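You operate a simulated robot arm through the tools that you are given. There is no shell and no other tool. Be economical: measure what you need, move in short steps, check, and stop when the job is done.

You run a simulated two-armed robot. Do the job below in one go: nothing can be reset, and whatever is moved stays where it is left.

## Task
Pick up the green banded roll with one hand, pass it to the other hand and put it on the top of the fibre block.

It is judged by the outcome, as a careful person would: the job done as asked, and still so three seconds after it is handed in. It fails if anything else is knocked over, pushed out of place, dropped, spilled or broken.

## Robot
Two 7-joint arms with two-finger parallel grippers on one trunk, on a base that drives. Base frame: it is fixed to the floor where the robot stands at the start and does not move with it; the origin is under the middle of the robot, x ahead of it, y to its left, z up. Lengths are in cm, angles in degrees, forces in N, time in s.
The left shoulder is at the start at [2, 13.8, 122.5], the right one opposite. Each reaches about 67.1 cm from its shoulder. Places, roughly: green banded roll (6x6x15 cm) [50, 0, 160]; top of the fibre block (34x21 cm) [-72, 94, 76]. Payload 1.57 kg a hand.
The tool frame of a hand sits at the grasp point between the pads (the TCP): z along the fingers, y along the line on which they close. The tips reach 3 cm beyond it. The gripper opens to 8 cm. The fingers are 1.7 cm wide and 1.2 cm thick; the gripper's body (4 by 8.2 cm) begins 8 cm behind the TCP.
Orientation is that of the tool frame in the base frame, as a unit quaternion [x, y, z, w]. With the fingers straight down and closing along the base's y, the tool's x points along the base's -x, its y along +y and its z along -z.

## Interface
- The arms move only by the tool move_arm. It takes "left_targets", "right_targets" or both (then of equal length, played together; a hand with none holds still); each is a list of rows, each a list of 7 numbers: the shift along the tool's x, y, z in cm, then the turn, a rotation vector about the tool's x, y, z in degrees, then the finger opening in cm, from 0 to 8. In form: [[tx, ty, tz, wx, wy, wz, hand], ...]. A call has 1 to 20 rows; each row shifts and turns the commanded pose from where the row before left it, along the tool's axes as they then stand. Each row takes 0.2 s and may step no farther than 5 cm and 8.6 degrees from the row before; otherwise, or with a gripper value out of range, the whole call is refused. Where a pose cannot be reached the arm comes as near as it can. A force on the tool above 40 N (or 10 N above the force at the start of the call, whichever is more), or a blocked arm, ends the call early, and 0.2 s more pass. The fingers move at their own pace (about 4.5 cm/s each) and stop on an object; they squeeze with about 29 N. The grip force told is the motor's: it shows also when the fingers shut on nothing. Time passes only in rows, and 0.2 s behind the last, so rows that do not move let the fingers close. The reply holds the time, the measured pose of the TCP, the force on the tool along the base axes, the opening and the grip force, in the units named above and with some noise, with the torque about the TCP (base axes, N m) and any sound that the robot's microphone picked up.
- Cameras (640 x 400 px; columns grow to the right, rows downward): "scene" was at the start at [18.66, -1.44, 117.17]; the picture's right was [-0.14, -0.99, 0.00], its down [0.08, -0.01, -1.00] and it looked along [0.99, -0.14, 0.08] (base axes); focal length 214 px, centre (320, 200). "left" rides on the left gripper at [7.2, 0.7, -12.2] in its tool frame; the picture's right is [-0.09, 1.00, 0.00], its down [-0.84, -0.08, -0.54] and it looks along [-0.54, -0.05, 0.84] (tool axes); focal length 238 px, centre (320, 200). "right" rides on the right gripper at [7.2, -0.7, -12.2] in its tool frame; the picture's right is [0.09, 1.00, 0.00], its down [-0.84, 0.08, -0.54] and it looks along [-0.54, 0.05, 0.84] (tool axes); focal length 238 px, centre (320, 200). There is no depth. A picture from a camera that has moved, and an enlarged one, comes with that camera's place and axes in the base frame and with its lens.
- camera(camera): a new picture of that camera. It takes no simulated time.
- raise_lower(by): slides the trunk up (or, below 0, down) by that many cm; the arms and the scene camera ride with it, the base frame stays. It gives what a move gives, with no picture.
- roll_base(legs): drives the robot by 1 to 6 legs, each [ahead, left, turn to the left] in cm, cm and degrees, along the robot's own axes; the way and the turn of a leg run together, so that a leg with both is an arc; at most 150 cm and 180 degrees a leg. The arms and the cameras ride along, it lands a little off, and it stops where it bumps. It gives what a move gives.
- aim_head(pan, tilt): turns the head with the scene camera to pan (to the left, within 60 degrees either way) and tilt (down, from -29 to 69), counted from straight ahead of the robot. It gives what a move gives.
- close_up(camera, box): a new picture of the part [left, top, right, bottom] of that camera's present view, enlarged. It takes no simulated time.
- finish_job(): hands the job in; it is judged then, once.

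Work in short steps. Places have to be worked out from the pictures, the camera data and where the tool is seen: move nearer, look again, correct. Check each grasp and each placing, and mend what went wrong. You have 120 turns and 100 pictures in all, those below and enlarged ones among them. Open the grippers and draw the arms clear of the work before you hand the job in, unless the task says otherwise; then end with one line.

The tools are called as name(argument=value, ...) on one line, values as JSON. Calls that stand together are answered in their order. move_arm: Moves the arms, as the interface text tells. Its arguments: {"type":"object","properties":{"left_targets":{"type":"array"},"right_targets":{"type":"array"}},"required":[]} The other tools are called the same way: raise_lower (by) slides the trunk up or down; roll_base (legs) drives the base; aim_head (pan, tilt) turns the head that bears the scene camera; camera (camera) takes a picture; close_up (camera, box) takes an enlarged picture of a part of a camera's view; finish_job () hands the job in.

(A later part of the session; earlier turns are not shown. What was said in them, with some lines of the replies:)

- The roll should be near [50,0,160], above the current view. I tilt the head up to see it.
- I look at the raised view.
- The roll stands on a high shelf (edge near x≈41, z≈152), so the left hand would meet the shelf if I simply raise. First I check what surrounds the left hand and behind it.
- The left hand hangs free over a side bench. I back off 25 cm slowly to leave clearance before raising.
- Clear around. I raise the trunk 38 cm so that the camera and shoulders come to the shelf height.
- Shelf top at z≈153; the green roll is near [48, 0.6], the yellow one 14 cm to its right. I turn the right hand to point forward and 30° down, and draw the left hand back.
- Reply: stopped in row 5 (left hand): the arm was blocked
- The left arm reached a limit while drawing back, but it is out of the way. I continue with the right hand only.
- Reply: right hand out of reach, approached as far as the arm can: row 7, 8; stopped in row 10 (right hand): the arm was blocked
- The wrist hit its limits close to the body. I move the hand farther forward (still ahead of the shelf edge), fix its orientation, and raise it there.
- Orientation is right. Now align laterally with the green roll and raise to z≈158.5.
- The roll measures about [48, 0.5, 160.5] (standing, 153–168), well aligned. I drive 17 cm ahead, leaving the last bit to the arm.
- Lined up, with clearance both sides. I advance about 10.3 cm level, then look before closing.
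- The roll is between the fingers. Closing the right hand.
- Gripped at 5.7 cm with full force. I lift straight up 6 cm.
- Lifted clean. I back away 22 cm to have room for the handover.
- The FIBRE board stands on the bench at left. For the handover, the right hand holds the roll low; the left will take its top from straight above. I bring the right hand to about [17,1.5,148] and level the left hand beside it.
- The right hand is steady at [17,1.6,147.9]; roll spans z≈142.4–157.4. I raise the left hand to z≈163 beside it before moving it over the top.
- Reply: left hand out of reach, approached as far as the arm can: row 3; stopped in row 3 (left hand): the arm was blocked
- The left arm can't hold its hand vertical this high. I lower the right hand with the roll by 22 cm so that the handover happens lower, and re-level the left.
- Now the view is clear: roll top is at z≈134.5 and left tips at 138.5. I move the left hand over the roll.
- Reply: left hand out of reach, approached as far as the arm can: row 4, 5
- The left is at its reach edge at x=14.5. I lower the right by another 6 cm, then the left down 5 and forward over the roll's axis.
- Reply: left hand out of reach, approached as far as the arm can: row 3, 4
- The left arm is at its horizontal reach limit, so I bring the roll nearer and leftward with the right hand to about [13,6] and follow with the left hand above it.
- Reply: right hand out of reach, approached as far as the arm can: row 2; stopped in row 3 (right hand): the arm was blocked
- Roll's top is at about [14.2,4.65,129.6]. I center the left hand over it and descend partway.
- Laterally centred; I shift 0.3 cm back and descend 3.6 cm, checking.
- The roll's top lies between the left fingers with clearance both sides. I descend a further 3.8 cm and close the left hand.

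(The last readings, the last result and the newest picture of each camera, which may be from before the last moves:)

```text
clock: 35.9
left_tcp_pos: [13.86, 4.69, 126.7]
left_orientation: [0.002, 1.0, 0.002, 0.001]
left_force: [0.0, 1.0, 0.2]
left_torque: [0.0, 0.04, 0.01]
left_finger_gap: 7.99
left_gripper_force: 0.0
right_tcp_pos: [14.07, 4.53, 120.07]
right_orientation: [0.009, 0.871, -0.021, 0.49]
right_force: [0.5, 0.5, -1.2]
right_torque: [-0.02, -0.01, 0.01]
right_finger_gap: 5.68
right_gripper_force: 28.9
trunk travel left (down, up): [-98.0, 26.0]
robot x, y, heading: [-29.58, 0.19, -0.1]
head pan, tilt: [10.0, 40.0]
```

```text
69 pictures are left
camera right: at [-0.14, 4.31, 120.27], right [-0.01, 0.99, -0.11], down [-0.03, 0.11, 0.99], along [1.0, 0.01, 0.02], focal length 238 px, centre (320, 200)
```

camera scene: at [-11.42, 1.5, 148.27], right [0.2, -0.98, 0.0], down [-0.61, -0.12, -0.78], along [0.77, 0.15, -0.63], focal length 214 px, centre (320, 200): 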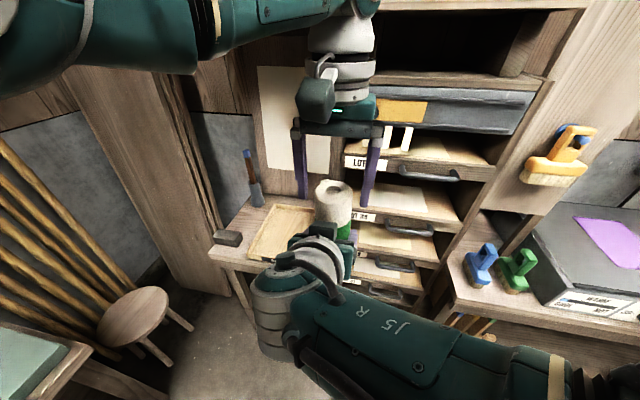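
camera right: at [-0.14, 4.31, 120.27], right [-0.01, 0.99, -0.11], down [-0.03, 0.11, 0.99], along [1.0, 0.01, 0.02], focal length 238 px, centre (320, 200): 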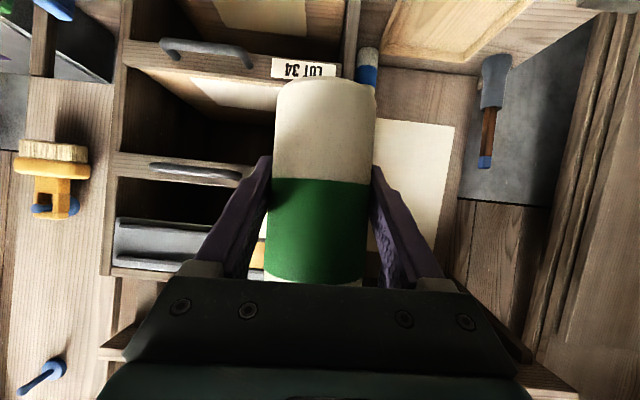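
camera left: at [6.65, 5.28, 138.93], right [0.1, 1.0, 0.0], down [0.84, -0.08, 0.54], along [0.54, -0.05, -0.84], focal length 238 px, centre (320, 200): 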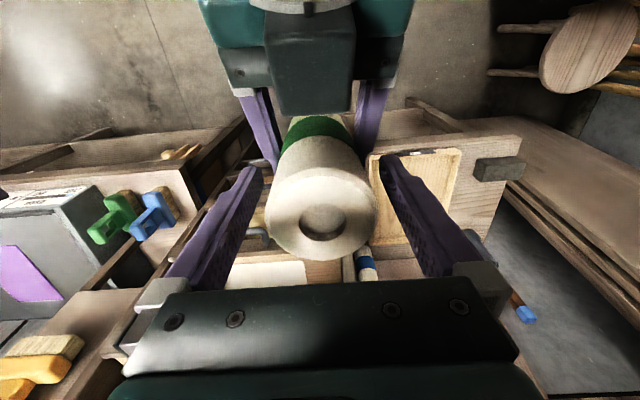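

Good placement. Closing the left hand on the roll's top end.

move_arm(left_targets=[[0, 0, 0, 0, 0, 0, 7], [0, 0, 0, 0, 0, 0, 5.5], [0, 0, 0, 0, 0, 0, 3], [0, 0, 0, 0, 0, 0, 3], [0, 0, 0, 0, 0, 0, 3]])

```text
clock: 37.0
left_tcp_pos: [13.84, 4.69, 126.81]
left_orientation: [0.001, 1.0, 0.001, 0.001]
left_force: [0.2, 2.3, 0.7]
left_torque: [-0.82, 0.08, 0.03]
left_finger_gap: 5.8
left_gripper_force: 29.1
right_tcp_pos: [14.17, 4.54, 120.1]
right_orientation: [0.01, 0.872, -0.02, 0.49]
right_force: [-1.4, -1.4, -0.5]
right_torque: [0.97, -0.06, -0.02]
right_finger_gap: 5.7
right_gripper_force: 28.8
trunk travel left (down, up): [-98.0, 26.0]
robot x, y, heading: [-30.0, 0.19, -0.2]
head pan, tilt: [10.0, 40.0]
```

Both hands hold it (left 5.8 cm, 29 N). Now I open the right hand in place.

move_arm(right_targets=[[0, 0, 0, 0, 0, 0, 6], [0, 0, 0, 0, 0, 0, 7], [0, 0, 0, 0, 0, 0, 8], [0, 0, 0, 0, 0, 0, 8]])

camera(camera="right")

```text
clock: 38.0
left_tcp_pos: [13.86, 4.63, 126.7]
left_orientation: [0.001, 1.0, 0.002, 0.001]
left_force: [0.1, 0.6, 0.2]
left_torque: [-0.02, -0.01, 0.01]
left_finger_gap: 5.66
left_gripper_force: 29.6
right_tcp_pos: [14.03, 4.54, 120.1]
right_orientation: [0.009, 0.871, -0.02, 0.49]
right_force: [0.4, 0.1, 1.3]
right_torque: [0.02, 0.05, -0.01]
right_finger_gap: 8.02
right_gripper_force: 0.1
trunk travel left (down, up): [-98.0, 26.0]
robot x, y, heading: [-29.93, -0.1, 0.2]
head pan, tilt: [10.0, 40.0]
```

```text
68 pictures are left
camera right: at [-0.14, 4.31, 120.27], right [-0.01, 0.99, -0.11], down [-0.03, 0.11, 0.99], along [1.0, 0.01, 0.02], focal length 238 px, centre (320, 200)
```

right: 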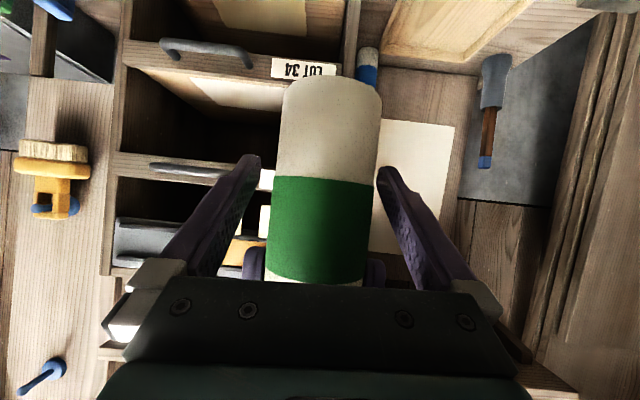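

The left hand alone holds the roll. I separate the hands vertically: left up 10, right down 6.

move_arm(left_targets=[[0, 0, -2.5, 0, 0, 0, 3], [0, 0, -2.5, 0, 0, 0, 3], [0, 0, -2.5, 0, 0, 0, 3], [0, 0, -2.5, 0, 0, 0, 3], [0, 0, 0, 0, 0, 0, 3]], right_targets=[[1.27, 0, 0.8, 0, 0, 0, 8], [1.27, 0, 0.8, 0, 0, 0, 8], [1.27, 0, 0.8, 0, 0, 0, 8], [1.27, 0, 0.8, 0, 0, 0, 8], [0, 0, 0, 0, 0, 0, 8]])

camera(camera="scene")

```text
clock: 39.5
left_tcp_pos: [13.82, 4.62, 136.82]
left_orientation: [0.001, 1.0, 0.002, 0.0]
left_force: [-0.2, -0.1, -2.4]
left_torque: [0.0, 0.02, -0.02]
left_finger_gap: 5.71
left_gripper_force: 28.9
right_tcp_pos: [14.92, -1.63, 116.8]
right_orientation: [0.017, 0.867, -0.057, 0.494]
right_force: [-0.5, -0.4, -1.0]
right_torque: [0.03, -0.01, -0.02]
right_finger_gap: 8.02
right_gripper_force: 0.2
right hand out of reach, approached as far as the arm can: row 1, 2, 3, 4
trunk travel left (down, up): [-98.0, 26.0]
robot x, y, heading: [-30.19, 0.22, -0.2]
head pan, tilt: [10.0, 40.0]
stopped in row 5 (right hand): the arm was blocked; the commanded pose is now the measured one
```

```text
67 pictures are left
camera scene: at [-11.61, 1.73, 147.98], right [0.23, -0.97, 0.0], down [-0.63, -0.15, -0.76], along [0.74, 0.17, -0.65], focal length 214 px, centre (320, 200)
```

scene: 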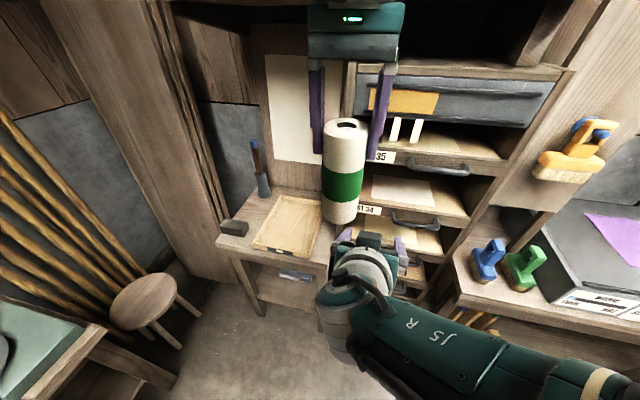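

Handover done; roll hangs straight in the left hand. I move the right hand aside and turn it down to its rest-like pose.

move_arm(right_targets=[[0, -4, 0, 0, 0, 0, 8], [0, -4, 0, 0, 0, 0, 8], [0, -4, 0, 0, 8, 0, 8], [0, -2, 0, 0, 8, 0, 8], [0, 0, 0, 0, 8, 0, 8], [0, 0, 0, 0, 8, 0, 8], [0, 0, 0, 0, 8, 0, 8], [0, 0, 0, 0, 8, 0, 8], [0, 0, 0, 0, 8, 0, 8]])

aim_head(pan=60, tilt=30)

```text
clock: 41.5
left_tcp_pos: [13.75, 4.56, 136.73]
left_orientation: [0.002, 1.0, 0.002, 0.0]
left_force: [-0.9, 0.0, -0.7]
left_torque: [0.0, 0.02, 0.01]
left_finger_gap: 5.66
left_gripper_force: 28.9
right_tcp_pos: [13.62, -14.96, 117.87]
right_orientation: [0.039, 0.998, -0.039, 0.029]
right_force: [1.0, -1.1, -0.1]
right_torque: [0.01, 0.01, 0.03]
right_finger_gap: 8.0
right_gripper_force: 0.1
trunk travel left (down, up): [-98.0, 26.0]
robot x, y, heading: [-29.89, 0.25, -0.0]
head pan, tilt: [10.0, 40.0]
```

```text
clock: 42.6
left_tcp_pos: [13.82, 4.65, 136.77]
left_orientation: [0.001, 1.0, 0.002, 0.001]
left_force: [-0.1, -0.3, -0.6]
left_torque: [-0.03, 0.01, 0.01]
left_finger_gap: 5.67
left_gripper_force: 29.3
right_tcp_pos: [13.64, -15.01, 117.96]
right_orientation: [0.039, 0.998, -0.04, 0.03]
right_force: [-0.1, 0.8, 0.6]
right_torque: [0.0, -0.01, -0.04]
right_finger_gap: 8.02
right_gripper_force: 0.0
trunk travel left (down, up): [-98.0, 26.0]
robot x, y, heading: [-30.18, -0.04, -0.2]
head pan, tilt: [60.0, 30.0]
```

Now I turn the robot 90° left in place to face the fibre block's bench (arm sweep ~52 cm, all clear).

roll_base(legs=[[0, 0, 90]])

aim_head(pan=25, tilt=30)

camera(camera="scene")

```text
clock: 46.8
left_tcp_pos: [-34.12, 43.78, 136.79]
left_orientation: [-0.705, 0.71, 0.003, -0.001]
left_force: [-0.7, 0.6, -1.0]
left_torque: [0.01, 0.04, 0.03]
left_finger_gap: 5.69
left_gripper_force: 29.0
right_tcp_pos: [-14.35, 43.35, 117.89]
right_orientation: [-0.675, 0.736, -0.007, 0.047]
right_force: [-0.3, 0.5, -0.7]
right_torque: [-0.04, -0.01, 0.01]
right_finger_gap: 8.0
right_gripper_force: 0.1
trunk travel left (down, up): [-98.0, 26.0]
robot x, y, heading: [-29.91, 0.26, 89.6]
head pan, tilt: [60.0, 30.0]
```

```text
clock: 47.9
left_tcp_pos: [-34.15, 43.8, 136.73]
left_orientation: [-0.704, 0.71, 0.002, -0.002]
left_force: [-0.5, 0.1, -1.7]
left_torque: [0.01, 0.02, -0.03]
left_finger_gap: 5.68
left_gripper_force: 29.1
right_tcp_pos: [-14.47, 43.27, 117.9]
right_orientation: [-0.675, 0.736, -0.007, 0.048]
right_force: [-0.3, 0.4, 0.1]
right_torque: [-0.03, 0.0, -0.02]
right_finger_gap: 8.0
right_gripper_force: 0.1
trunk travel left (down, up): [-98.0, 26.0]
robot x, y, heading: [-29.64, -0.12, 89.3]
head pan, tilt: [25.0, 30.0]
```

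```text
66 pictures are left
camera scene: at [-33.49, 18.04, 149.61], right [0.91, 0.42, 0.0], down [0.21, -0.45, -0.87], along [-0.36, 0.79, -0.5], focal length 214 px, centre (320, 200)
```

scene: 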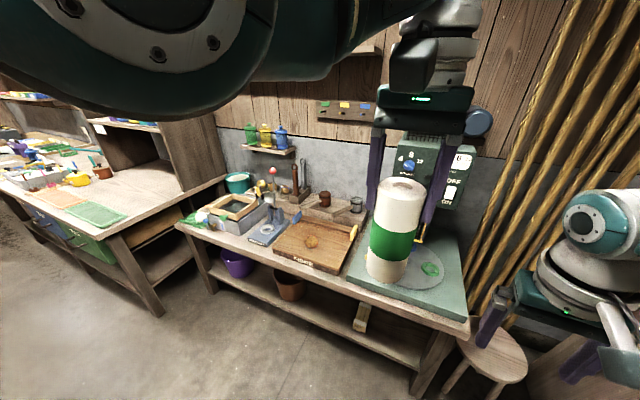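

I zoom on the fibre block to see what lies on it.

close_up(camera="scene", box=[220, 150, 380, 290])

```text
2.86 times, centred on (300, 220) of scene
camera zoom: at [-33.49, 18.04, 149.61], right [0.91, 0.42, 0.0], down [0.21, -0.45, -0.87], along [-0.36, 0.79, -0.5], focal length 613 px, centre (377, 143)
```

zoom: 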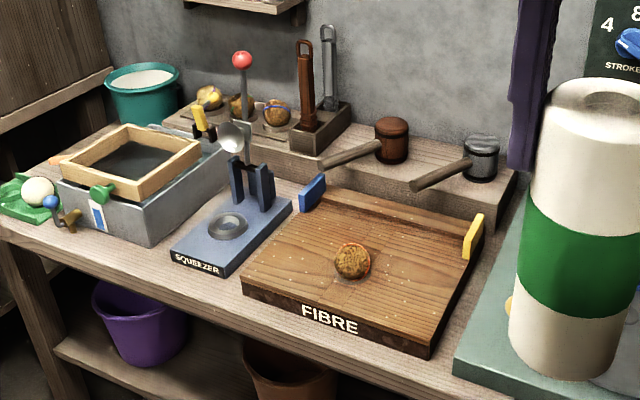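

The block top spans x≈-88…-54, y≈82…103, with a ball near [-71,91] and clips at the back corners. I'll stand the roll at about [-61.5,91], right of the ball. First tuck the right hand back and up.

move_arm(right_targets=[[3.2, 0, -3.2, 0, 0, 0, 8], [3.2, 0, -3.2, 0, 0, 0, 8], [3.2, 0, -3.2, 0, 0, 0, 8], [3.2, 0, -3.2, 0, 0, 0, 8], [3.2, 0, -3.2, 0, 0, 0, 8]])

roll_base(legs=[[0, 24, 0]])

camera(camera="scene")

camera(camera="left")

```text
clock: 49.0
left_tcp_pos: [-34.04, 43.69, 136.8]
left_orientation: [-0.704, 0.71, 0.003, -0.002]
left_force: [0.5, -0.6, -1.1]
left_torque: [0.01, -0.03, 0.01]
left_finger_gap: 5.66
left_gripper_force: 28.8
right_tcp_pos: [-16.93, 26.46, 132.86]
right_orientation: [-0.675, 0.736, -0.009, 0.049]
right_force: [0.0, -0.3, 0.3]
right_torque: [-0.01, 0.0, 0.01]
right_finger_gap: 8.01
right_gripper_force: 0.1
trunk travel left (down, up): [-98.0, 26.0]
robot x, y, heading: [-30.01, -0.14, 89.6]
head pan, tilt: [25.0, 30.0]
```

```text
clock: 50.8
left_tcp_pos: [-57.73, 44.0, 136.75]
left_orientation: [-0.705, 0.71, 0.001, -0.001]
left_force: [-0.1, -1.0, -0.9]
left_torque: [0.01, 0.02, 0.02]
left_finger_gap: 5.64
left_gripper_force: 29.1
right_tcp_pos: [-40.81, 26.84, 132.99]
right_orientation: [-0.676, 0.736, -0.009, 0.049]
right_force: [-0.7, 0.6, -0.2]
right_torque: [-0.04, 0.04, -0.01]
right_finger_gap: 7.98
right_gripper_force: 0.2
trunk travel left (down, up): [-98.0, 26.0]
robot x, y, heading: [-53.44, 0.08, 89.7]
head pan, tilt: [25.0, 30.0]
```

```text
64 pictures are left
camera scene: at [-57.16, 18.22, 149.61], right [0.91, 0.42, 0.0], down [0.21, -0.45, -0.87], along [-0.36, 0.79, -0.5], focal length 214 px, centre (320, 200)
```

scene: 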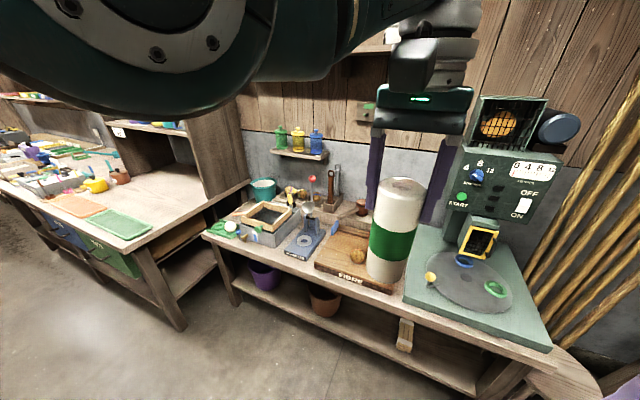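

```text
63 pictures are left
camera left: at [-58.52, 36.67, 148.99], right [-1.0, 0.1, 0.0], down [0.08, 0.84, 0.54], along [0.05, 0.54, -0.84], focal length 238 px, centre (320, 200)
```

left: 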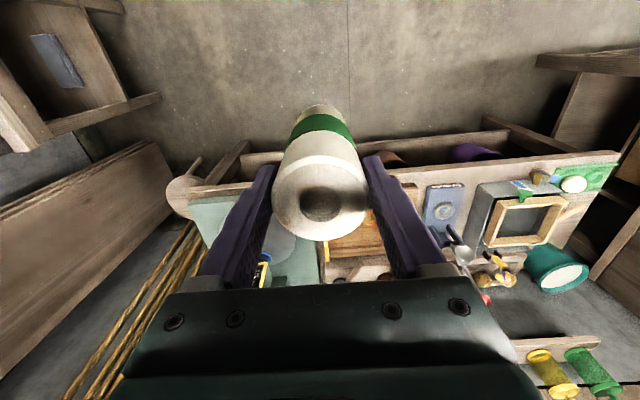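

Clear path. I shift 4 cm more left and drive 44 cm ahead at this height, above everything on the bench.

roll_base(legs=[[0, 4, 0], [44, 0, 0]])

aim_head(pan=0, tilt=50)

camera(camera="scene")

camera(camera="left")

```text
clock: 54.0
left_tcp_pos: [-61.81, 88.02, 136.89]
left_orientation: [-0.706, 0.708, 0.002, -0.001]
left_force: [0.2, 0.4, -1.1]
left_torque: [-0.01, -0.01, -0.01]
left_finger_gap: 5.67
left_gripper_force: 29.8
right_tcp_pos: [-44.61, 70.85, 132.86]
right_orientation: [-0.677, 0.734, -0.008, 0.048]
right_force: [0.1, 0.1, 0.7]
right_torque: [0.03, 0.01, 0.0]
right_finger_gap: 8.01
right_gripper_force: 0.0
trunk travel left (down, up): [-98.0, 26.0]
robot x, y, heading: [-57.42, 44.23, 90.0]
head pan, tilt: [25.0, 30.0]
```

```text
clock: 54.9
left_tcp_pos: [-61.7, 87.97, 136.67]
left_orientation: [-0.706, 0.708, 0.002, -0.002]
left_force: [0.1, 0.8, -1.5]
left_torque: [-0.03, -0.01, 0.01]
left_finger_gap: 5.66
left_gripper_force: 29.0
right_tcp_pos: [-44.71, 70.7, 132.89]
right_orientation: [-0.677, 0.734, -0.008, 0.049]
right_force: [0.3, 0.8, 0.3]
right_torque: [0.03, 0.03, 0.05]
right_finger_gap: 8.01
right_gripper_force: 0.0
trunk travel left (down, up): [-98.0, 26.0]
robot x, y, heading: [-57.43, 44.11, 89.8]
head pan, tilt: [0.0, 50.0]
```

```text
62 pictures are left
camera scene: at [-57.18, 61.72, 146.66], right [1.0, 0.0, 0.0], down [0.0, -0.77, -0.64], along [0.0, 0.64, -0.77], focal length 214 px, centre (320, 200)
```

scene: 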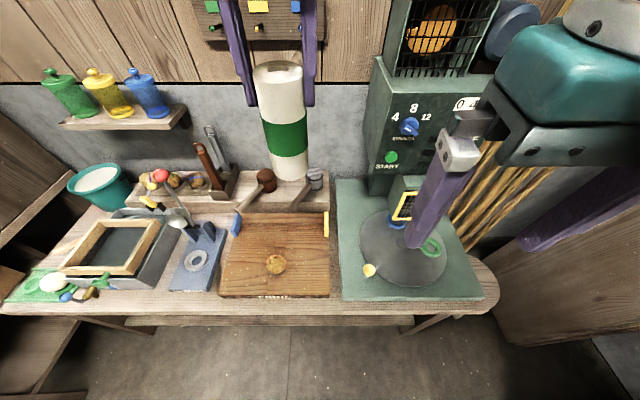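

```text
61 pictures are left
camera left: at [-62.4, 80.67, 148.98], right [-1.0, 0.1, 0.0], down [0.08, 0.84, 0.54], along [0.05, 0.54, -0.84], focal length 238 px, centre (320, 200)
```

left: 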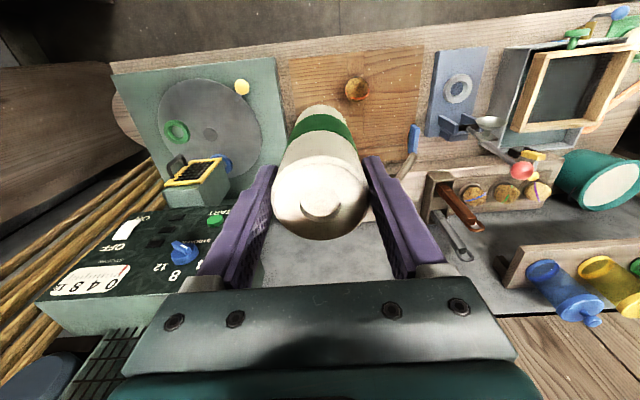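

The block is in clear view: front edge y≈82, right edge x≈-54, ball near [-72,89]. I drive 3 cm more, then lower the trunk 40 cm.

roll_base(legs=[[3, 0, 0]])

raise_lower(by=-40)

camera(camera="scene")

camera(camera="left")

```text
clock: 55.7
left_tcp_pos: [-61.72, 90.93, 136.8]
left_orientation: [-0.706, 0.708, 0.002, -0.002]
left_force: [0.1, 0.5, 0.2]
left_torque: [0.0, 0.0, -0.05]
left_finger_gap: 5.66
left_gripper_force: 28.9
right_tcp_pos: [-44.69, 73.82, 132.79]
right_orientation: [-0.677, 0.734, -0.008, 0.049]
right_force: [0.3, -0.6, -0.4]
right_torque: [0.02, -0.03, 0.0]
right_finger_gap: 8.0
right_gripper_force: 0.1
trunk travel left (down, up): [-98.0, 26.0]
robot x, y, heading: [-57.6, 46.93, 89.8]
head pan, tilt: [0.0, 50.0]
```

```text
clock: 59.5
left_tcp_pos: [-61.71, 90.97, 96.76]
left_orientation: [-0.706, 0.708, 0.002, -0.002]
left_force: [0.4, -0.5, -0.8]
left_torque: [0.0, -0.02, 0.01]
left_finger_gap: 5.65
left_gripper_force: 28.5
right_tcp_pos: [-44.77, 73.78, 92.86]
right_orientation: [-0.677, 0.734, -0.007, 0.049]
right_force: [-0.5, -0.7, -0.4]
right_torque: [0.01, -0.04, -0.02]
right_finger_gap: 8.01
right_gripper_force: 0.1
trunk travel left (down, up): [-58.0, 66.0]
robot x, y, heading: [-57.1, 47.16, 90.0]
head pan, tilt: [0.0, 50.0]
```

```text
60 pictures are left
camera scene: at [-57.16, 64.71, 106.66], right [1.0, 0.0, 0.0], down [0.0, -0.77, -0.64], along [0.0, 0.64, -0.77], focal length 214 px, centre (320, 200)
```

scene: 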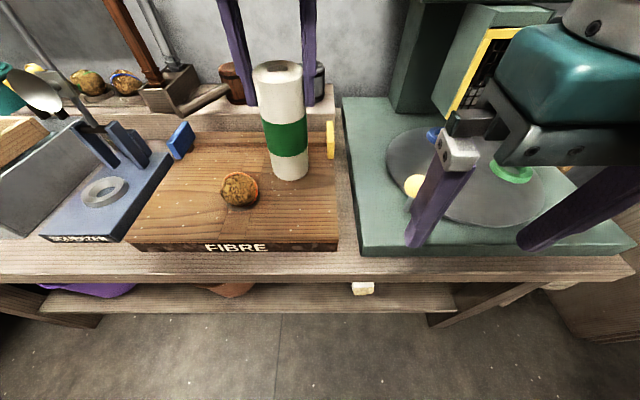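

```text
59 pictures are left
camera left: at [-62.39, 83.67, 108.98], right [-1.0, 0.1, 0.0], down [0.08, 0.84, 0.54], along [0.05, 0.54, -0.84], focal length 238 px, centre (320, 200)
```

left: 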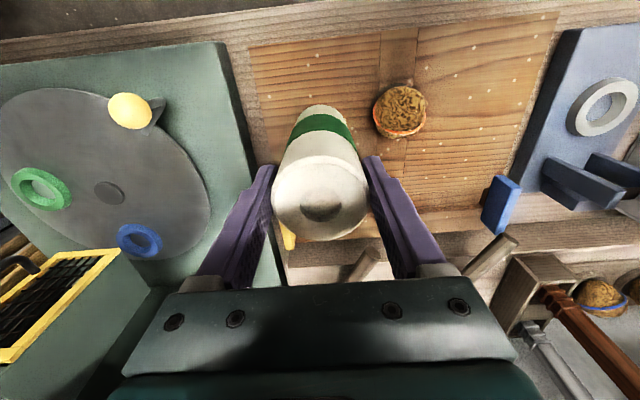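

The roll hangs over the free right part of the block. I lower 6 cm with the arm, then in small steps to contact.

move_arm(left_targets=[[0, 0, 2, 0, 0, 0, 3], [0, 0, 2, 0, 0, 0, 3], [0, 0, 2, 0, 0, 0, 3], [0, 0, 0, 0, 0, 0, 3]])

camera(camera="scene")

```text
clock: 60.5
left_tcp_pos: [-61.9, 90.99, 90.75]
left_orientation: [-0.706, 0.708, 0.002, -0.002]
left_force: [-0.4, -0.4, -1.2]
left_torque: [0.01, 0.0, 0.03]
left_finger_gap: 5.65
left_gripper_force: 28.6
right_tcp_pos: [-44.71, 73.85, 92.9]
right_orientation: [-0.677, 0.734, -0.007, 0.049]
right_force: [0.1, 0.1, 0.6]
right_torque: [-0.01, 0.04, -0.01]
right_finger_gap: 8.0
right_gripper_force: 0.1
trunk travel left (down, up): [-58.0, 66.0]
robot x, y, heading: [-56.65, 47.21, 89.8]
head pan, tilt: [0.0, 50.0]
```

```text
58 pictures are left
camera scene: at [-57.16, 64.71, 106.66], right [1.0, 0.0, 0.0], down [0.0, -0.77, -0.64], along [0.0, 0.64, -0.77], focal length 214 px, centre (320, 200)
```

scene: 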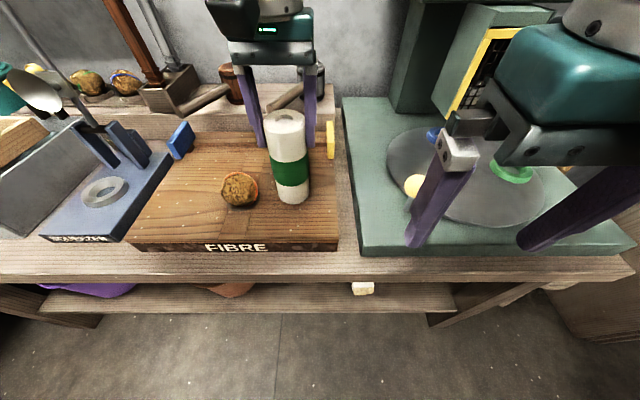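

Near contact now. I lower in 0.4 cm steps, watching the vertical force.

move_arm(left_targets=[[0, 0, 0.4, 0, 0, 0, 3], [0, 0, 0.4, 0, 0, 0, 3], [0, 0, 0.4, 0, 0, 0, 3], [0, 0, 0.3, 0, 0, 0, 3], [0, 0, 0.3, 0, 0, 0, 3]])

```text
clock: 61.7
left_tcp_pos: [-61.78, 90.89, 89.07]
left_orientation: [-0.706, 0.709, 0.001, -0.001]
left_force: [-0.1, -3.8, 13.3]
left_torque: [-0.76, 0.06, -0.02]
left_finger_gap: 5.65
left_gripper_force: 29.2
right_tcp_pos: [-44.8, 73.82, 92.97]
right_orientation: [-0.677, 0.734, -0.007, 0.048]
right_force: [0.3, -0.1, 0.6]
right_torque: [0.0, 0.01, 0.01]
right_finger_gap: 7.97
right_gripper_force: 0.1
trunk travel left (down, up): [-58.0, 66.0]
robot x, y, heading: [-57.04, 47.39, 89.9]
head pan, tilt: [0.0, 50.0]
```

Contact at TCP z≈89.1 with 13 N, slightly on the near edge. I look closely for tilt.

close_up(camera="scene", box=[210, 90, 350, 250])

camera(camera="left")

```text
2.50 times, centred on (280, 170) of scene
camera zoom: at [-57.19, 64.73, 106.7], right [1.0, 0.0, 0.0], down [0.0, -0.77, -0.64], along [0.0, 0.64, -0.77], focal length 536 px, centre (420, 275)
```

zoom: 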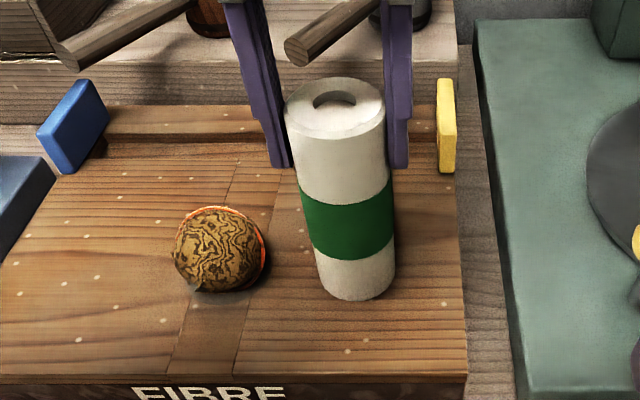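

```text
56 pictures are left
camera left: at [-62.47, 83.68, 101.31], right [-1.0, 0.1, 0.0], down [0.08, 0.84, 0.54], along [0.05, 0.54, -0.84], focal length 238 px, centre (320, 200)
```

left: 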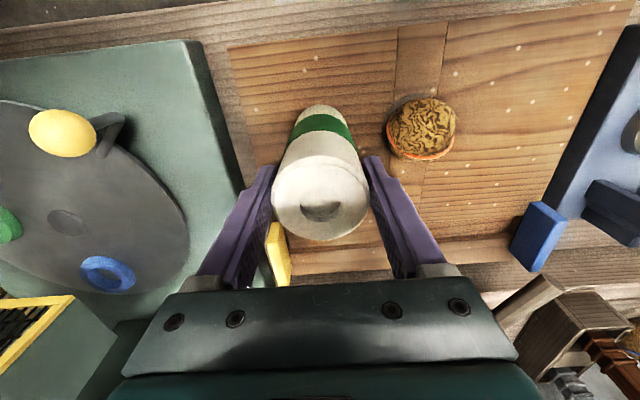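

The roll leans a few degrees (top toward the robot; it pivoted in the pads). I lift 1 cm, turn the hand +7° about its closing axis to right it, and lower again gently.

move_arm(left_targets=[[0, 0, -1, 0, 0, 0, 3], [0, 0, 0, 0, 3.5, 0, 3], [0, 0, 0, 0, 3.5, 0, 3], [0, 0, 0, 0, 0, 0, 3]])

close_up(camera="scene", box=[210, 90, 350, 250])

camera(camera="right")

```text
clock: 62.7
left_tcp_pos: [-62.42, 89.45, 90.14]
left_orientation: [-0.705, 0.707, -0.041, -0.045]
left_force: [1.4, 0.0, -0.5]
left_torque: [-0.05, -0.01, 0.03]
left_finger_gap: 5.67
left_gripper_force: 29.2
left hand out of reach, approached as far as the arm can: row 2, 3
right_tcp_pos: [-44.72, 73.88, 92.93]
right_orientation: [-0.677, 0.735, -0.007, 0.049]
right_force: [-0.1, 0.1, 0.4]
right_torque: [0.0, -0.01, -0.02]
right_finger_gap: 8.02
right_gripper_force: 0.1
trunk travel left (down, up): [-58.0, 66.0]
robot x, y, heading: [-57.16, 47.52, 90.0]
head pan, tilt: [0.0, 50.0]
```

```text
2.50 times, centred on (280, 170) of scene
camera zoom: at [-57.16, 64.71, 106.66], right [1.0, 0.0, 0.0], down [0.0, -0.77, -0.64], along [0.0, 0.64, -0.77], focal length 536 px, centre (420, 275)
```

zoom: 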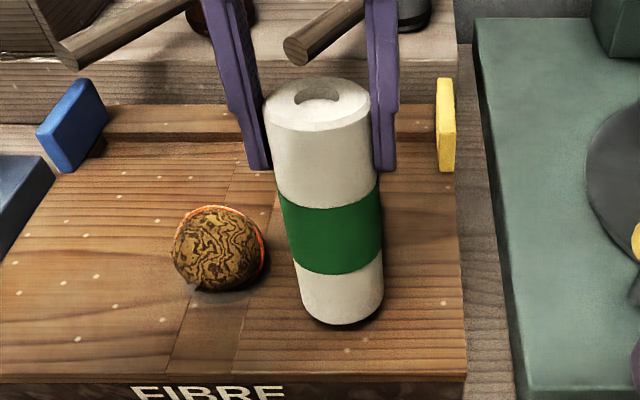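

```text
54 pictures are left
camera right: at [-45.66, 65.86, 104.66], right [-1.0, -0.01, -0.08], down [-0.06, 0.81, 0.58], along [0.06, 0.59, -0.81], focal length 238 px, centre (320, 200)
```

right: 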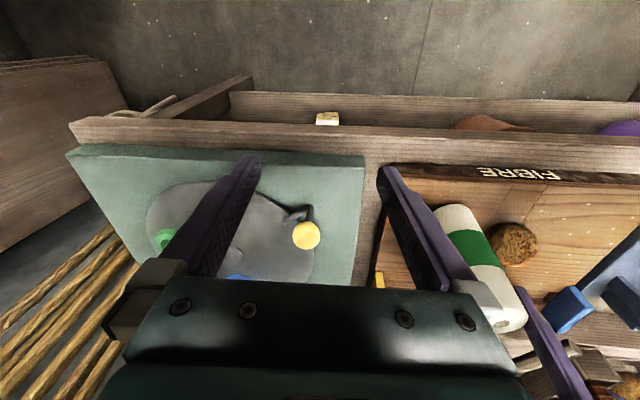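

Now it looks upright. I drive 2 cm ahead to center it farther from the front edge, then lower gently.

roll_base(legs=[[2, 0, 0]])

move_arm(left_targets=[[0, 0, 0.5, 0, 0, 0, 3], [0, 0, 0.3, 0, 0, 0, 3], [0, 0, 0.3, 0, 0, 0, 3], [0, 0, 0, 0, 0, 0, 3]])

```text
clock: 63.5
left_tcp_pos: [-62.57, 91.49, 90.23]
left_orientation: [-0.705, 0.707, -0.041, -0.045]
left_force: [0.7, -0.1, -0.7]
left_torque: [0.0, 0.05, 0.02]
left_finger_gap: 5.67
left_gripper_force: 28.7
right_tcp_pos: [-44.64, 75.84, 92.9]
right_orientation: [-0.677, 0.734, -0.007, 0.048]
right_force: [1.0, 0.5, 0.2]
right_torque: [-0.02, -0.03, 0.0]
right_finger_gap: 8.0
right_gripper_force: 0.0
trunk travel left (down, up): [-58.0, 66.0]
robot x, y, heading: [-56.92, 49.11, 89.5]
head pan, tilt: [0.0, 50.0]
```

```text
clock: 64.5
left_tcp_pos: [-62.49, 91.42, 89.36]
left_orientation: [-0.705, 0.707, -0.041, -0.044]
left_force: [-0.5, -5.5, 20.6]
left_torque: [-0.51, 0.05, 0.03]
left_finger_gap: 5.66
left_gripper_force: 28.9
right_tcp_pos: [-44.65, 75.78, 92.93]
right_orientation: [-0.677, 0.734, -0.008, 0.049]
right_force: [-0.1, 0.2, -0.4]
right_torque: [-0.01, -0.01, 0.02]
right_finger_gap: 7.99
right_gripper_force: 0.0
trunk travel left (down, up): [-58.0, 66.0]
robot x, y, heading: [-56.91, 49.1, 89.5]
head pan, tilt: [0.0, 50.0]
```

Contact again, now slightly on the far edge: a bit overcorrected. I ease up, turn back 2.5°, and re-touch lightly.

move_arm(left_targets=[[0, 0, -0.8, 0, 0, 0, 3], [0, 0, 0, 0, -2.5, 0, 3], [0, 0, 0.3, 0, 0, 0, 3], [0, 0, 0.25, 0, 0, 0, 3], [0, 0, 0, 0, 0, 0, 3]])

close_up(camera="scene", box=[210, 90, 350, 250])

```text
clock: 65.7
left_tcp_pos: [-62.49, 91.34, 89.36]
left_orientation: [-0.705, 0.708, -0.026, -0.03]
left_force: [-0.1, 0.0, -1.2]
left_torque: [0.01, 0.01, 0.05]
left_finger_gap: 5.66
left_gripper_force: 29.2
right_tcp_pos: [-44.74, 75.75, 92.9]
right_orientation: [-0.677, 0.735, -0.007, 0.048]
right_force: [0.0, -0.6, -0.1]
right_torque: [-0.02, 0.0, 0.03]
right_finger_gap: 8.01
right_gripper_force: 0.0
trunk travel left (down, up): [-58.0, 66.0]
robot x, y, heading: [-57.38, 49.04, 90.0]
head pan, tilt: [0.0, 50.0]
```

```text
2.50 times, centred on (280, 170) of scene
camera zoom: at [-57.15, 66.68, 106.66], right [1.0, 0.0, 0.0], down [0.0, -0.77, -0.64], along [0.0, 0.64, -0.77], focal length 536 px, centre (420, 275)
```

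zoom: 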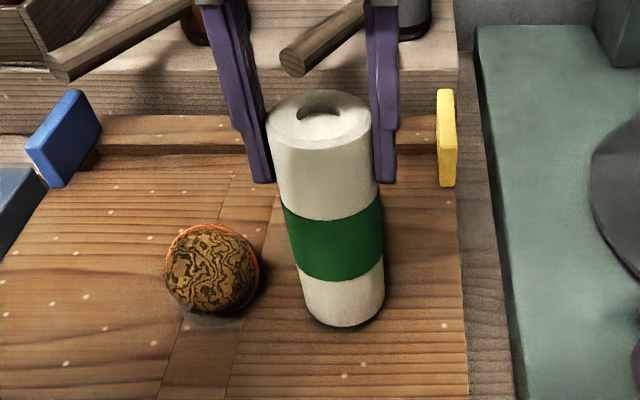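

No contact load yet; I lower in 0.12 cm steps.

move_arm(left_targets=[[0, 0, 0.15, 0, 0, 0, 3], [0, 0, 0, 0, 0, 0, 3]])

move_arm(left_targets=[[0, 0, 0.15, 0, 0, 0, 3], [0, 0, 0, 0, 0, 0, 3]])

```text
clock: 66.3
left_tcp_pos: [-62.45, 91.32, 89.24]
left_orientation: [-0.706, 0.708, -0.026, -0.03]
left_force: [-0.3, -0.3, 0.9]
left_torque: [-0.06, 0.04, 0.02]
left_finger_gap: 5.69
left_gripper_force: 29.1
right_tcp_pos: [-44.74, 75.73, 92.92]
right_orientation: [-0.677, 0.734, -0.007, 0.048]
right_force: [0.1, -0.6, 0.4]
right_torque: [-0.01, 0.0, 0.02]
right_finger_gap: 8.01
right_gripper_force: 0.0
trunk travel left (down, up): [-58.0, 66.0]
robot x, y, heading: [-57.03, 49.55, 89.8]
head pan, tilt: [0.0, 50.0]
```

```text
clock: 66.9
left_tcp_pos: [-62.4, 91.32, 89.16]
left_orientation: [-0.705, 0.708, -0.027, -0.028]
left_force: [-0.9, -6.8, 19.6]
left_torque: [-0.5, 0.03, 0.0]
left_finger_gap: 5.67
left_gripper_force: 28.9
right_tcp_pos: [-44.71, 75.8, 92.91]
right_orientation: [-0.677, 0.734, -0.008, 0.048]
right_force: [0.0, 0.0, -0.9]
right_torque: [-0.03, 0.01, -0.04]
right_finger_gap: 8.0
right_gripper_force: 0.1
trunk travel left (down, up): [-58.0, 66.0]
robot x, y, heading: [-57.04, 49.32, 90.0]
head pan, tilt: [0.0, 50.0]
```

Touching. I ease 0.1 cm and open the fingers gradually.

move_arm(left_targets=[[0, 0, -0.12, 0, 0, 0, 3], [0, 0, 0, 0, 0, 0, 5.5], [0, 0, 0, 0, 0, 0, 5.8], [0, 0, 0, 0, 0, 0, 6.1], [0, 0, 0, 0, 0, 0, 6.5], [0, 0, 0, 0, 0, 0, 7], [0, 0, 0, 0, 0, 0, 8], [0, 0, 0, 0, 0, 0, 8]])

close_up(camera="scene", box=[210, 90, 350, 250])

camera(camera="left")

```text
clock: 68.7
left_tcp_pos: [-62.51, 91.24, 89.01]
left_orientation: [-0.705, 0.709, -0.026, -0.03]
left_force: [0.2, 0.0, -0.4]
left_torque: [0.0, 0.02, 0.0]
left_finger_gap: 7.97
left_gripper_force: 0.1
right_tcp_pos: [-44.61, 75.73, 93.0]
right_orientation: [-0.677, 0.734, -0.007, 0.048]
right_force: [0.2, -0.6, -1.4]
right_torque: [0.02, -0.01, 0.01]
right_finger_gap: 8.01
right_gripper_force: 0.1
trunk travel left (down, up): [-58.0, 66.0]
robot x, y, heading: [-57.2, 49.21, 89.6]
head pan, tilt: [0.0, 50.0]
```

```text
2.50 times, centred on (280, 170) of scene
camera zoom: at [-57.15, 66.69, 106.66], right [1.0, 0.0, 0.0], down [0.0, -0.77, -0.64], along [0.0, 0.64, -0.77], focal length 536 px, centre (420, 275)
```

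zoom: 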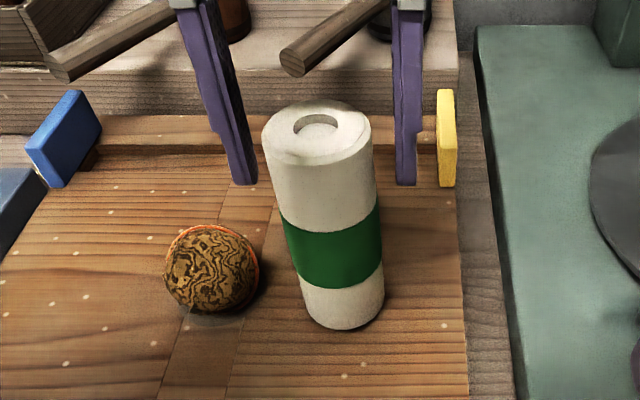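

```text
51 pictures are left
camera left: at [-63.07, 85.1, 101.91], right [-1.0, 0.09, 0.0], down [0.08, 0.88, 0.47], along [0.05, 0.47, -0.88], focal length 238 px, centre (320, 200)
```

left: 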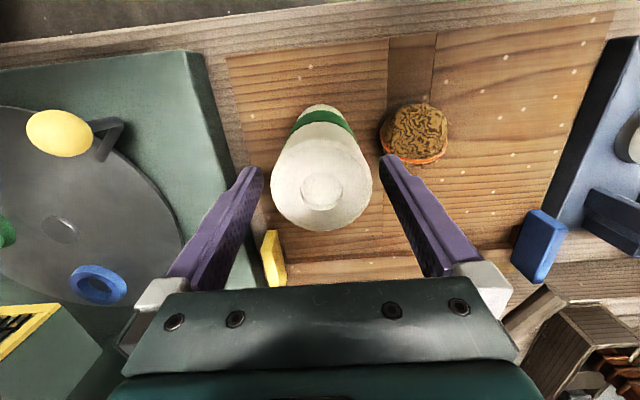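

The roll stands freely upright. I raise the left hand straight off it.

move_arm(left_targets=[[0, 0, -2, 0, 0, 0, 8], [0, 0, -2, 0, 0, 0, 8], [0, 0, -2, 0, 0, 0, 8], [0, 0, -2, 0, 0, 0, 8], [0, 0, 0, 0, 0, 0, 8]])

camera(camera="left")

```text
clock: 69.9
left_tcp_pos: [-62.4, 91.81, 97.13]
left_orientation: [-0.706, 0.707, -0.027, -0.029]
left_force: [0.5, -0.5, 0.7]
left_torque: [-0.01, 0.03, -0.04]
left_finger_gap: 8.01
left_gripper_force: 0.0
right_tcp_pos: [-44.63, 75.74, 92.93]
right_orientation: [-0.677, 0.734, -0.007, 0.049]
right_force: [0.1, -0.6, -0.3]
right_torque: [-0.01, -0.02, 0.01]
right_finger_gap: 7.99
right_gripper_force: 0.1
trunk travel left (down, up): [-58.0, 66.0]
robot x, y, heading: [-57.23, 49.14, 89.9]
head pan, tilt: [0.0, 50.0]
```

```text
50 pictures are left
camera left: at [-63.02, 85.68, 109.94], right [-1.0, 0.09, 0.0], down [0.08, 0.88, 0.47], along [0.05, 0.47, -0.88], focal length 238 px, centre (320, 200)
```

left: 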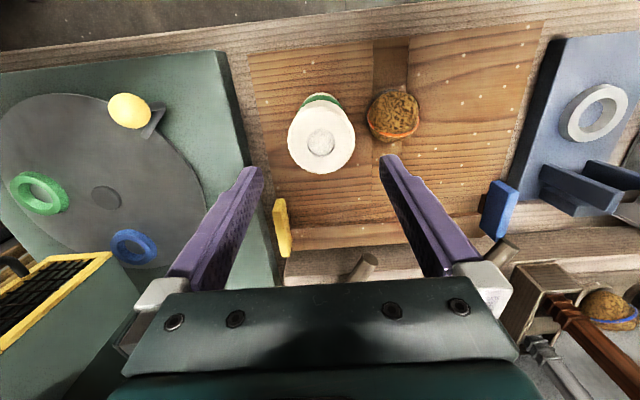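

Clear of the roll. I raise the trunk 20 cm and back off 30 cm, then check the result.

raise_lower(by=20)

roll_base(legs=[[-30, 0, 0]])

aim_head(pan=0, tilt=35)

camera(camera="scene")

```text
clock: 72.1
left_tcp_pos: [-62.42, 91.92, 117.09]
left_orientation: [-0.705, 0.708, -0.026, -0.029]
left_force: [-1.0, -0.2, -0.7]
left_torque: [0.02, 0.01, 0.03]
left_finger_gap: 8.01
left_gripper_force: 0.0
right_tcp_pos: [-44.72, 75.8, 112.93]
right_orientation: [-0.677, 0.734, -0.007, 0.049]
right_force: [0.0, 0.5, -0.6]
right_torque: [-0.02, -0.02, 0.03]
right_finger_gap: 8.0
right_gripper_force: 0.1
trunk travel left (down, up): [-78.0, 46.0]
robot x, y, heading: [-57.03, 48.8, 89.8]
head pan, tilt: [0.0, 50.0]
```

```text
clock: 74.1
left_tcp_pos: [-62.33, 61.86, 117.13]
left_orientation: [-0.705, 0.708, -0.027, -0.03]
left_force: [-0.4, -0.6, 0.2]
left_torque: [-0.03, -0.01, -0.01]
left_finger_gap: 8.01
left_gripper_force: 0.0
right_tcp_pos: [-44.76, 45.68, 112.96]
right_orientation: [-0.677, 0.735, -0.007, 0.049]
right_force: [-0.6, -0.8, -0.7]
right_torque: [-0.01, 0.0, 0.02]
right_finger_gap: 8.01
right_gripper_force: 0.1
trunk travel left (down, up): [-78.0, 46.0]
robot x, y, heading: [-57.27, 19.51, 89.9]
head pan, tilt: [0.0, 50.0]
```

```text
clock: 74.9
left_tcp_pos: [-62.39, 61.89, 117.2]
left_orientation: [-0.705, 0.708, -0.026, -0.03]
left_force: [0.5, 0.3, -0.1]
left_torque: [-0.01, 0.04, 0.0]
left_finger_gap: 8.01
left_gripper_force: 0.1
right_tcp_pos: [-44.78, 45.79, 112.86]
right_orientation: [-0.677, 0.734, -0.008, 0.048]
right_force: [-0.2, -0.4, 0.0]
right_torque: [-0.03, -0.01, -0.01]
right_finger_gap: 8.0
right_gripper_force: 0.0
trunk travel left (down, up): [-78.0, 46.0]
robot x, y, heading: [-57.6, 18.99, 89.8]
head pan, tilt: [0.0, 35.0]
```

```text
49 pictures are left
camera scene: at [-57.25, 37.74, 128.82], right [1.0, 0.0, 0.0], down [0.0, -0.57, -0.82], along [0.0, 0.82, -0.57], focal length 214 px, centre (320, 200)
```

scene: 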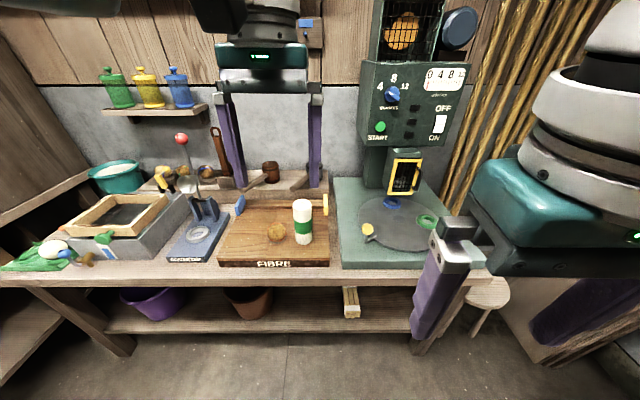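

The roll stands upright on the fibre block, nothing else has moved, and both hands are open and clear. I hand the job in.

finish_job()

```text
The job is handed in.
```

The green banded roll was picked up with the right hand, passed to the left, and now stands upright on top of the fibre block. In the last picture nothing else looked moved, and both hands were open and drawn clear before I handed the job in.
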